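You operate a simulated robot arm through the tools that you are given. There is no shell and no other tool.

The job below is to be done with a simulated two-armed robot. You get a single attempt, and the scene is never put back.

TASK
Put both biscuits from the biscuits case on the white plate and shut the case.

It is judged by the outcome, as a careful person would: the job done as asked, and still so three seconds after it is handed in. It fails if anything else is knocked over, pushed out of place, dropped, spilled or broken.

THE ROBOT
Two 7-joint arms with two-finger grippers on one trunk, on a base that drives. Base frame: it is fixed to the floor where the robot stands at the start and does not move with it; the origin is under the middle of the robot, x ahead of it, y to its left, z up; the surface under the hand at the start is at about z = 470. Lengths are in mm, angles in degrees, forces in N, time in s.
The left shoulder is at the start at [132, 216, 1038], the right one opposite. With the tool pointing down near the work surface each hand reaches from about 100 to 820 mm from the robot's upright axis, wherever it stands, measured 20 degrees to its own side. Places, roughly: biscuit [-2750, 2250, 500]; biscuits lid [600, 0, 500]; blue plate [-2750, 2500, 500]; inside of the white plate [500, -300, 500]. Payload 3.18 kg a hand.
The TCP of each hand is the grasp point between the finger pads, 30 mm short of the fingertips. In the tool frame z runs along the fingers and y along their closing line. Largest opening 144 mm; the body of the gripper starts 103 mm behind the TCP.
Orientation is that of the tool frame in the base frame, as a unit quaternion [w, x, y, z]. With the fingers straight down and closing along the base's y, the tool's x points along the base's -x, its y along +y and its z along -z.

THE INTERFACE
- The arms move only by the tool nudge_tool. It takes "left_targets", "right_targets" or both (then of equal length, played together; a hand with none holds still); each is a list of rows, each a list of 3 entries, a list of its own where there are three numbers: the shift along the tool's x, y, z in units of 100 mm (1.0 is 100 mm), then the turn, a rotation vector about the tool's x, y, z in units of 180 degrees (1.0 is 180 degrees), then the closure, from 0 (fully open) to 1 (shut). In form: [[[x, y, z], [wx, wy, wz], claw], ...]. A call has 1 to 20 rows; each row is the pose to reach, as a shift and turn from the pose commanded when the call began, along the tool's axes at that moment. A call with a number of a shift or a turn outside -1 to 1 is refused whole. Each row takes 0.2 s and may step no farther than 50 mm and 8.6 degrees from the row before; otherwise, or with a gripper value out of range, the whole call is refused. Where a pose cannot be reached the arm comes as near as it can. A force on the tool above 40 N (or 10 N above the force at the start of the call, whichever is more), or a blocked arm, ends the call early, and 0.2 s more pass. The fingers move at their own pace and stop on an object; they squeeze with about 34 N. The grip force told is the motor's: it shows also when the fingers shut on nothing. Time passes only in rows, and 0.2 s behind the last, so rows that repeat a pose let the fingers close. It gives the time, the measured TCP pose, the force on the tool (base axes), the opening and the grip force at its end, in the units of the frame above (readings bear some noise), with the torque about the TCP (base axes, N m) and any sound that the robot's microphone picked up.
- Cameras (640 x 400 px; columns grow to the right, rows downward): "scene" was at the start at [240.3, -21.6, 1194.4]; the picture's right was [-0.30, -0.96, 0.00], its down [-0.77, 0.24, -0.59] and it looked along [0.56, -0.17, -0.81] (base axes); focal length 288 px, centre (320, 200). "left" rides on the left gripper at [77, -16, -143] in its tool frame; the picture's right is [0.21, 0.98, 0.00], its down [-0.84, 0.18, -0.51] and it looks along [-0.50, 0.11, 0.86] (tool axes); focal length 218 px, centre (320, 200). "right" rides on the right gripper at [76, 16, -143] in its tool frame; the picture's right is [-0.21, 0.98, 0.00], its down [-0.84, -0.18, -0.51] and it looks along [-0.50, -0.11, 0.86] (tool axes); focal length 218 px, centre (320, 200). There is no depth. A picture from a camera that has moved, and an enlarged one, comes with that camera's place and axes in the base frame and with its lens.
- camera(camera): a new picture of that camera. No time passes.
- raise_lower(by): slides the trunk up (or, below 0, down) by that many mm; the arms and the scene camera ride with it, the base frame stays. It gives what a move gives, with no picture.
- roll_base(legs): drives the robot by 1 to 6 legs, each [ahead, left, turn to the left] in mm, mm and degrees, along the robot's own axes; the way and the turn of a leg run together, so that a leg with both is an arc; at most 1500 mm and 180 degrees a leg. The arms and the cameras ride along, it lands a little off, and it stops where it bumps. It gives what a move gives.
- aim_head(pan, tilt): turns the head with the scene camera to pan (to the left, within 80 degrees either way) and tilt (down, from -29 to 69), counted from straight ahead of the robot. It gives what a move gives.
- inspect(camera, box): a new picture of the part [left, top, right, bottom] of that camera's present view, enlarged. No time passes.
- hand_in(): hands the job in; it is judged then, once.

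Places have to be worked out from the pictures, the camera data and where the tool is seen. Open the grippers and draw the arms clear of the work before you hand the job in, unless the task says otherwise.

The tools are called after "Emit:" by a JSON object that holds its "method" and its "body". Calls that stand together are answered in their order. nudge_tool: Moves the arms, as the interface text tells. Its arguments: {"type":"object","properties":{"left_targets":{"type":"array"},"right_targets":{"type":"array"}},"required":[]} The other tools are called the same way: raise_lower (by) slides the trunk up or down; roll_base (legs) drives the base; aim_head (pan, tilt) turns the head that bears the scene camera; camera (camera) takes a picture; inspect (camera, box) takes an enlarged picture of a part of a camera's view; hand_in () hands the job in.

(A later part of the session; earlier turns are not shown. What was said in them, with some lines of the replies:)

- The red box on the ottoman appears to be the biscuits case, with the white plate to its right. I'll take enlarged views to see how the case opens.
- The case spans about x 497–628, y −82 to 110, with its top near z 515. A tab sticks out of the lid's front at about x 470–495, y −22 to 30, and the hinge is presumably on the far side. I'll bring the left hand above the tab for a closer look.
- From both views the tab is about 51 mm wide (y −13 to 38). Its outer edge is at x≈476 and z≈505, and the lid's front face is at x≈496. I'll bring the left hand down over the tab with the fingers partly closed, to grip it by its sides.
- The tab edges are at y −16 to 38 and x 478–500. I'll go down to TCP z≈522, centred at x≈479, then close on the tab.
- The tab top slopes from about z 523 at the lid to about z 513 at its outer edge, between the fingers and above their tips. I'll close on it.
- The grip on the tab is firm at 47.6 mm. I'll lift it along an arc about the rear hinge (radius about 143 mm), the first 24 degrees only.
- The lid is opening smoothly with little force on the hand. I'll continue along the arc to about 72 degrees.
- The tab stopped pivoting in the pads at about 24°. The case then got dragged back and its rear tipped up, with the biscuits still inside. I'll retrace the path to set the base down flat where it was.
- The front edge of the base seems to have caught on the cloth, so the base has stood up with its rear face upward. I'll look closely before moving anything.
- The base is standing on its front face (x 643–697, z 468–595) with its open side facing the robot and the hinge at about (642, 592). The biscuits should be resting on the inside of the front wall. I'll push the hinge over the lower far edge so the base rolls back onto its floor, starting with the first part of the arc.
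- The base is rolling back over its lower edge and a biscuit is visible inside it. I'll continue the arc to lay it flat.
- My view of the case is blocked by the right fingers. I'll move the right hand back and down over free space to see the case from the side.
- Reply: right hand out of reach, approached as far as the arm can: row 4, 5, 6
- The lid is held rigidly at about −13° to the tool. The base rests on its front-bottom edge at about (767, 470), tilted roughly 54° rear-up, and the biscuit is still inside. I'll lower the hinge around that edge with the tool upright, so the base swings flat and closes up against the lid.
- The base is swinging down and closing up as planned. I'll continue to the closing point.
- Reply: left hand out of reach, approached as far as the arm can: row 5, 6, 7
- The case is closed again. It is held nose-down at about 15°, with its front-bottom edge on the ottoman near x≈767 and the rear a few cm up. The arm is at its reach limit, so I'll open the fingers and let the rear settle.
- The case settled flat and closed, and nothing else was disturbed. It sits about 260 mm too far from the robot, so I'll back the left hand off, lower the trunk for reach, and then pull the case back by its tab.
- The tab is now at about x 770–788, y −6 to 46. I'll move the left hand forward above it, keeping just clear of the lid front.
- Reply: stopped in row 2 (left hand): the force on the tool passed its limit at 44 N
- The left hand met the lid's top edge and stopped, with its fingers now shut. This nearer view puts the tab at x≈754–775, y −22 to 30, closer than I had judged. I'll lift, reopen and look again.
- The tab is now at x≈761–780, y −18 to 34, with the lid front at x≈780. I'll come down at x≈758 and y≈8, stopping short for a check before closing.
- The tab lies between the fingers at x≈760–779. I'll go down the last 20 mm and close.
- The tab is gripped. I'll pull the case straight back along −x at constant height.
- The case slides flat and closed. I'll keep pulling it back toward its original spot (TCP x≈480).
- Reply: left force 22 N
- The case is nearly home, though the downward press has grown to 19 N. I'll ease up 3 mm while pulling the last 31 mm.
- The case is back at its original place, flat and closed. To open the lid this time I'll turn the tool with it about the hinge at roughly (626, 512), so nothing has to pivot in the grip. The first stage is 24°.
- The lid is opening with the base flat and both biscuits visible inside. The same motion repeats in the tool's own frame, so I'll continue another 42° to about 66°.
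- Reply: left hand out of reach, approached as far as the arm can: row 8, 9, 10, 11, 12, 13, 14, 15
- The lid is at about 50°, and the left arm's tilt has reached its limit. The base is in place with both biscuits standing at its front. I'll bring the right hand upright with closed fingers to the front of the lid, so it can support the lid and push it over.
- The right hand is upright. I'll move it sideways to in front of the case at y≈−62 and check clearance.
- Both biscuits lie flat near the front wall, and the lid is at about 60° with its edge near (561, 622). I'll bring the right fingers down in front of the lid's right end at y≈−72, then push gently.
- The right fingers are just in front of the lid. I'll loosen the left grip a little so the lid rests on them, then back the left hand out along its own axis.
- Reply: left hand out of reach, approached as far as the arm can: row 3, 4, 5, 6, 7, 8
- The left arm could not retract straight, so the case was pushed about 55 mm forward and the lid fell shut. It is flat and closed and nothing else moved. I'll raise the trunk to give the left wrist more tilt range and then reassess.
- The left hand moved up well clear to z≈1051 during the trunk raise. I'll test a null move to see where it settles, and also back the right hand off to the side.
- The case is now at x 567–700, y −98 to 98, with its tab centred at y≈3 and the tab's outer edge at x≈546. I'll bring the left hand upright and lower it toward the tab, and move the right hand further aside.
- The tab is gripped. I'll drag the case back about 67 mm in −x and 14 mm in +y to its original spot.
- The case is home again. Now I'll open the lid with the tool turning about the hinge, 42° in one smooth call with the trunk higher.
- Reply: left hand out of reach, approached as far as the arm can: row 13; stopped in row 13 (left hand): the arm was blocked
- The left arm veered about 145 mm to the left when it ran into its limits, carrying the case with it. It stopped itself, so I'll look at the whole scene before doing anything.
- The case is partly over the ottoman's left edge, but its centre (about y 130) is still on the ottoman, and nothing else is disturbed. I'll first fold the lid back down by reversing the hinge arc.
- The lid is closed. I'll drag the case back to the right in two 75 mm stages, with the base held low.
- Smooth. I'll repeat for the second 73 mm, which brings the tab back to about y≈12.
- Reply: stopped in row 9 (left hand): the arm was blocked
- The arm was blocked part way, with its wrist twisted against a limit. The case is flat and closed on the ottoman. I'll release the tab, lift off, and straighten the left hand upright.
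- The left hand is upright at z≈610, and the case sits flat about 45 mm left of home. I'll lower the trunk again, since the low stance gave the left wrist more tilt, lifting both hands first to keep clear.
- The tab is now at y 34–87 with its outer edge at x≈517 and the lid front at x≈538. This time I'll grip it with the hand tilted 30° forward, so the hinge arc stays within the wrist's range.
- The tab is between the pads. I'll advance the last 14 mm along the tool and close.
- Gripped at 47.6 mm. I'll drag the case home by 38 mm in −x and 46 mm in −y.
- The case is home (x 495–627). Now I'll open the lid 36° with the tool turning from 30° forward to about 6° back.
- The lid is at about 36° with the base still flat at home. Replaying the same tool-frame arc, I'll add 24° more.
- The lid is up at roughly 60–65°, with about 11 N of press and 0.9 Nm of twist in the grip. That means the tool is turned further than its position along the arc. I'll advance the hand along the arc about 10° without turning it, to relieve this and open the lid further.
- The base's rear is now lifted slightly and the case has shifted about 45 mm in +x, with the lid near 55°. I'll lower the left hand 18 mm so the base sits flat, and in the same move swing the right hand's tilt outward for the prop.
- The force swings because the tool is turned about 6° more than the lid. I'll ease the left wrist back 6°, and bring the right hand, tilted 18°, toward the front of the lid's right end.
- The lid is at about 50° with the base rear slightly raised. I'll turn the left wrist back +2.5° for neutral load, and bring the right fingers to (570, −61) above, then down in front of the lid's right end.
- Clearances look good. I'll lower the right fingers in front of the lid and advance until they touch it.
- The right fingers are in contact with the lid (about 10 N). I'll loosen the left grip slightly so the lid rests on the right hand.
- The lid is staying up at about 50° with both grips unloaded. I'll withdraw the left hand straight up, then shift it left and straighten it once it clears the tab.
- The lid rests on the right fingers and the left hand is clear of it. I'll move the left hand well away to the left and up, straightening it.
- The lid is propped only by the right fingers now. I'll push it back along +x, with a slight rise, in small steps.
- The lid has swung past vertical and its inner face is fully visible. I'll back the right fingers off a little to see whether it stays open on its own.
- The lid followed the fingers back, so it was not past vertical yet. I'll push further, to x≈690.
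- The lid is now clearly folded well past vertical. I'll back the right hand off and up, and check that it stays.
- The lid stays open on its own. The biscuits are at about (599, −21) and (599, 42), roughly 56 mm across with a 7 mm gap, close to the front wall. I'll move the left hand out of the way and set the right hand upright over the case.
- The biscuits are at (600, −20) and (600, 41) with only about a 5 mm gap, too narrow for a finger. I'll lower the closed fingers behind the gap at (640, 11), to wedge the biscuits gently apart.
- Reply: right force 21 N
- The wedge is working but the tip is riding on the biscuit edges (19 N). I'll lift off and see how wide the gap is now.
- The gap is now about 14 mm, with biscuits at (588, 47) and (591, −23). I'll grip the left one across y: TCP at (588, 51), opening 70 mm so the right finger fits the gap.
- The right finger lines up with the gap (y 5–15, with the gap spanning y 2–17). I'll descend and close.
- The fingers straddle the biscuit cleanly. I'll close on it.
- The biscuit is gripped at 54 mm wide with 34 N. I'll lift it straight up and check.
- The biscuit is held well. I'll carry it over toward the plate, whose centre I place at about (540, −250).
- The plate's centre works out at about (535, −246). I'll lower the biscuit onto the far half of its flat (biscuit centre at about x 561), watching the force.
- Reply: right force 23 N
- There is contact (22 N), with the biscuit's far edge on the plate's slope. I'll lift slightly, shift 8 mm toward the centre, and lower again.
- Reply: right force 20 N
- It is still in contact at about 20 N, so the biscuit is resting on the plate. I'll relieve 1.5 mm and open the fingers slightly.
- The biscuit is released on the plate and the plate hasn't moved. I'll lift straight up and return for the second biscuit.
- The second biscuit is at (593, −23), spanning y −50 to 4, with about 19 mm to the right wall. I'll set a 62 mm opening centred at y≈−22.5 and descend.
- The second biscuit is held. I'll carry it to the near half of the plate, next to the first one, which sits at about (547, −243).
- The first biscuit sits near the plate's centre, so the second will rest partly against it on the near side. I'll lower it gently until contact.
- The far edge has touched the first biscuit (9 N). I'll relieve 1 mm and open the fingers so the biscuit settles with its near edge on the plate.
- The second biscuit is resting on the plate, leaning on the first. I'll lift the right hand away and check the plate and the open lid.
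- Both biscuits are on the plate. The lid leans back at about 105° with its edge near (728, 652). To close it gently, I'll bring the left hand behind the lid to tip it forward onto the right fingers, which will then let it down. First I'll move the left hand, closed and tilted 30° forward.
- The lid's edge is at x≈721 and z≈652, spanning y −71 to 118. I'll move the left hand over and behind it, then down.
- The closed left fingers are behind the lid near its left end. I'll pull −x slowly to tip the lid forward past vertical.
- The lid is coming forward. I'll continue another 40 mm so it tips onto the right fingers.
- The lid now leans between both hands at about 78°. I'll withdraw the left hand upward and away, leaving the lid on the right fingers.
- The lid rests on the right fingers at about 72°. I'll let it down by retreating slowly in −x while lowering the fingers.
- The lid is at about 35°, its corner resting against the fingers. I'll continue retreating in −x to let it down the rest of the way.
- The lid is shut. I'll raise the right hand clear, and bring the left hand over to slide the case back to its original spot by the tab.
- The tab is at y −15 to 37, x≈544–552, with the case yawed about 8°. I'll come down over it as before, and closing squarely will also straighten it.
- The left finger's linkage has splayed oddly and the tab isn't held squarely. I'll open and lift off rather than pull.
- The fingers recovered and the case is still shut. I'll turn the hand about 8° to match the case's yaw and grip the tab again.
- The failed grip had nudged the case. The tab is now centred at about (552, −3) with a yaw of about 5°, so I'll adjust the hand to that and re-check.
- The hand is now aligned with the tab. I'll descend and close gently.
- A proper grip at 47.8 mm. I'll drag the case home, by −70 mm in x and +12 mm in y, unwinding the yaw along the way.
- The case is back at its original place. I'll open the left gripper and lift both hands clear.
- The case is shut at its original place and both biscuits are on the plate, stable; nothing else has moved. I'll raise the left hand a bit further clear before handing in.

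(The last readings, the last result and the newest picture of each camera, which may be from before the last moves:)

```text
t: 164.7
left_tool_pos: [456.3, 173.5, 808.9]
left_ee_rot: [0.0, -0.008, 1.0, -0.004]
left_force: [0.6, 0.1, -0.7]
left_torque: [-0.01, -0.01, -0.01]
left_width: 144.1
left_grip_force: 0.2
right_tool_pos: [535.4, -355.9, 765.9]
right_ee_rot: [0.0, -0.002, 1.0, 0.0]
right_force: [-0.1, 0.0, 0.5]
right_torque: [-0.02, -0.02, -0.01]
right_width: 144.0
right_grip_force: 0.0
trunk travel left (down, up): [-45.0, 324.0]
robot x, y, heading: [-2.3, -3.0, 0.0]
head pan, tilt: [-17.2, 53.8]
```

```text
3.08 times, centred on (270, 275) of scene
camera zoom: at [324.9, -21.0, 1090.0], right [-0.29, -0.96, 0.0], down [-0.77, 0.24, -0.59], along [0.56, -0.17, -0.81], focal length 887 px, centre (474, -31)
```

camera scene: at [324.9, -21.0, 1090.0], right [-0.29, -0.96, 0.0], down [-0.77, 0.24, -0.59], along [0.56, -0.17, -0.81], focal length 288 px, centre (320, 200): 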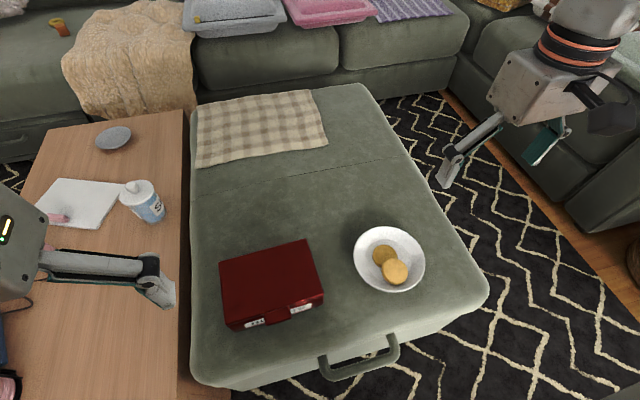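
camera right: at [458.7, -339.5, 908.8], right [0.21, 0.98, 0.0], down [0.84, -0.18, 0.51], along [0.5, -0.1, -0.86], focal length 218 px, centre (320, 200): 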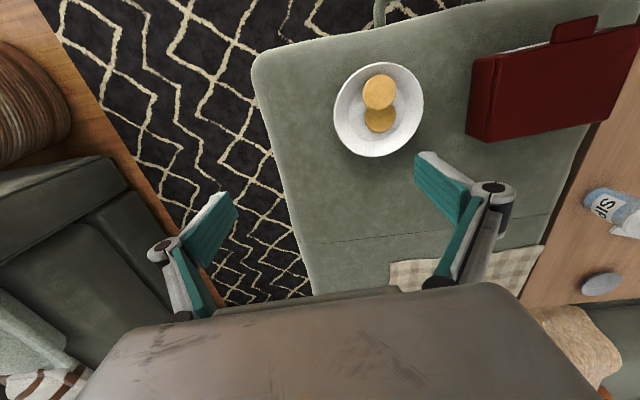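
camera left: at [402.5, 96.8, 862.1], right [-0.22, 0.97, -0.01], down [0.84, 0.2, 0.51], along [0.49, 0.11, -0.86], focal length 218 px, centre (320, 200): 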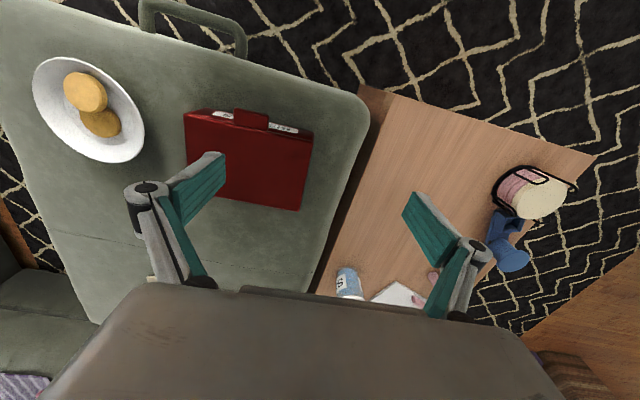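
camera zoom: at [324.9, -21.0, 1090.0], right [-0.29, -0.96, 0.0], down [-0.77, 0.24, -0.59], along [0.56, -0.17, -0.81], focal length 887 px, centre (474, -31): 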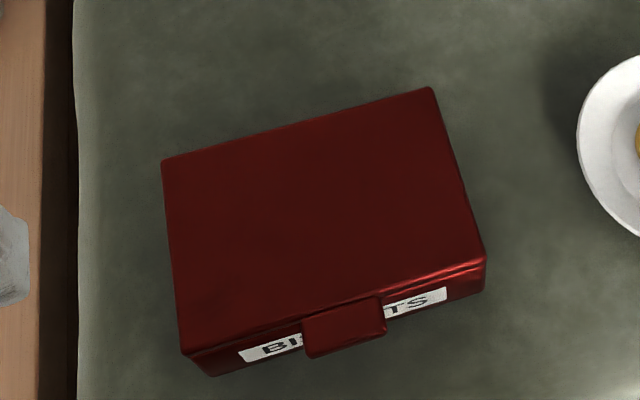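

The case is shut, both biscuits are on the white plate, and both hands are open and clear. I'm handing the job in.

Emit:
{"method": "hand_in", "body": {}}

```text
The job is handed in.
```

The job is handed in: both biscuits from the case are on the white plate and the case is shut. In the last pictures both grippers were open and clear, and nothing else on the ottoman or the side table looked disturbed. No verdict came back with the hand-in.

- **Biscuits:** the second biscuit leans on the edge of the first, because the plate's flat part is too small for both side by side. It had stayed put for about 30 seconds by the last picture.
- **Case:** it took several tries to open. Along the way the case was dragged across the ottoman, tipped up onto its front face once, and its lid fell shut once. The biscuits stayed inside throughout, and I slid the case back to about where it started.
- **Other biscuit:** your list of places has a biscuit near [-2750, 2250, 500]. I left it alone because both biscuits I moved came from the case.
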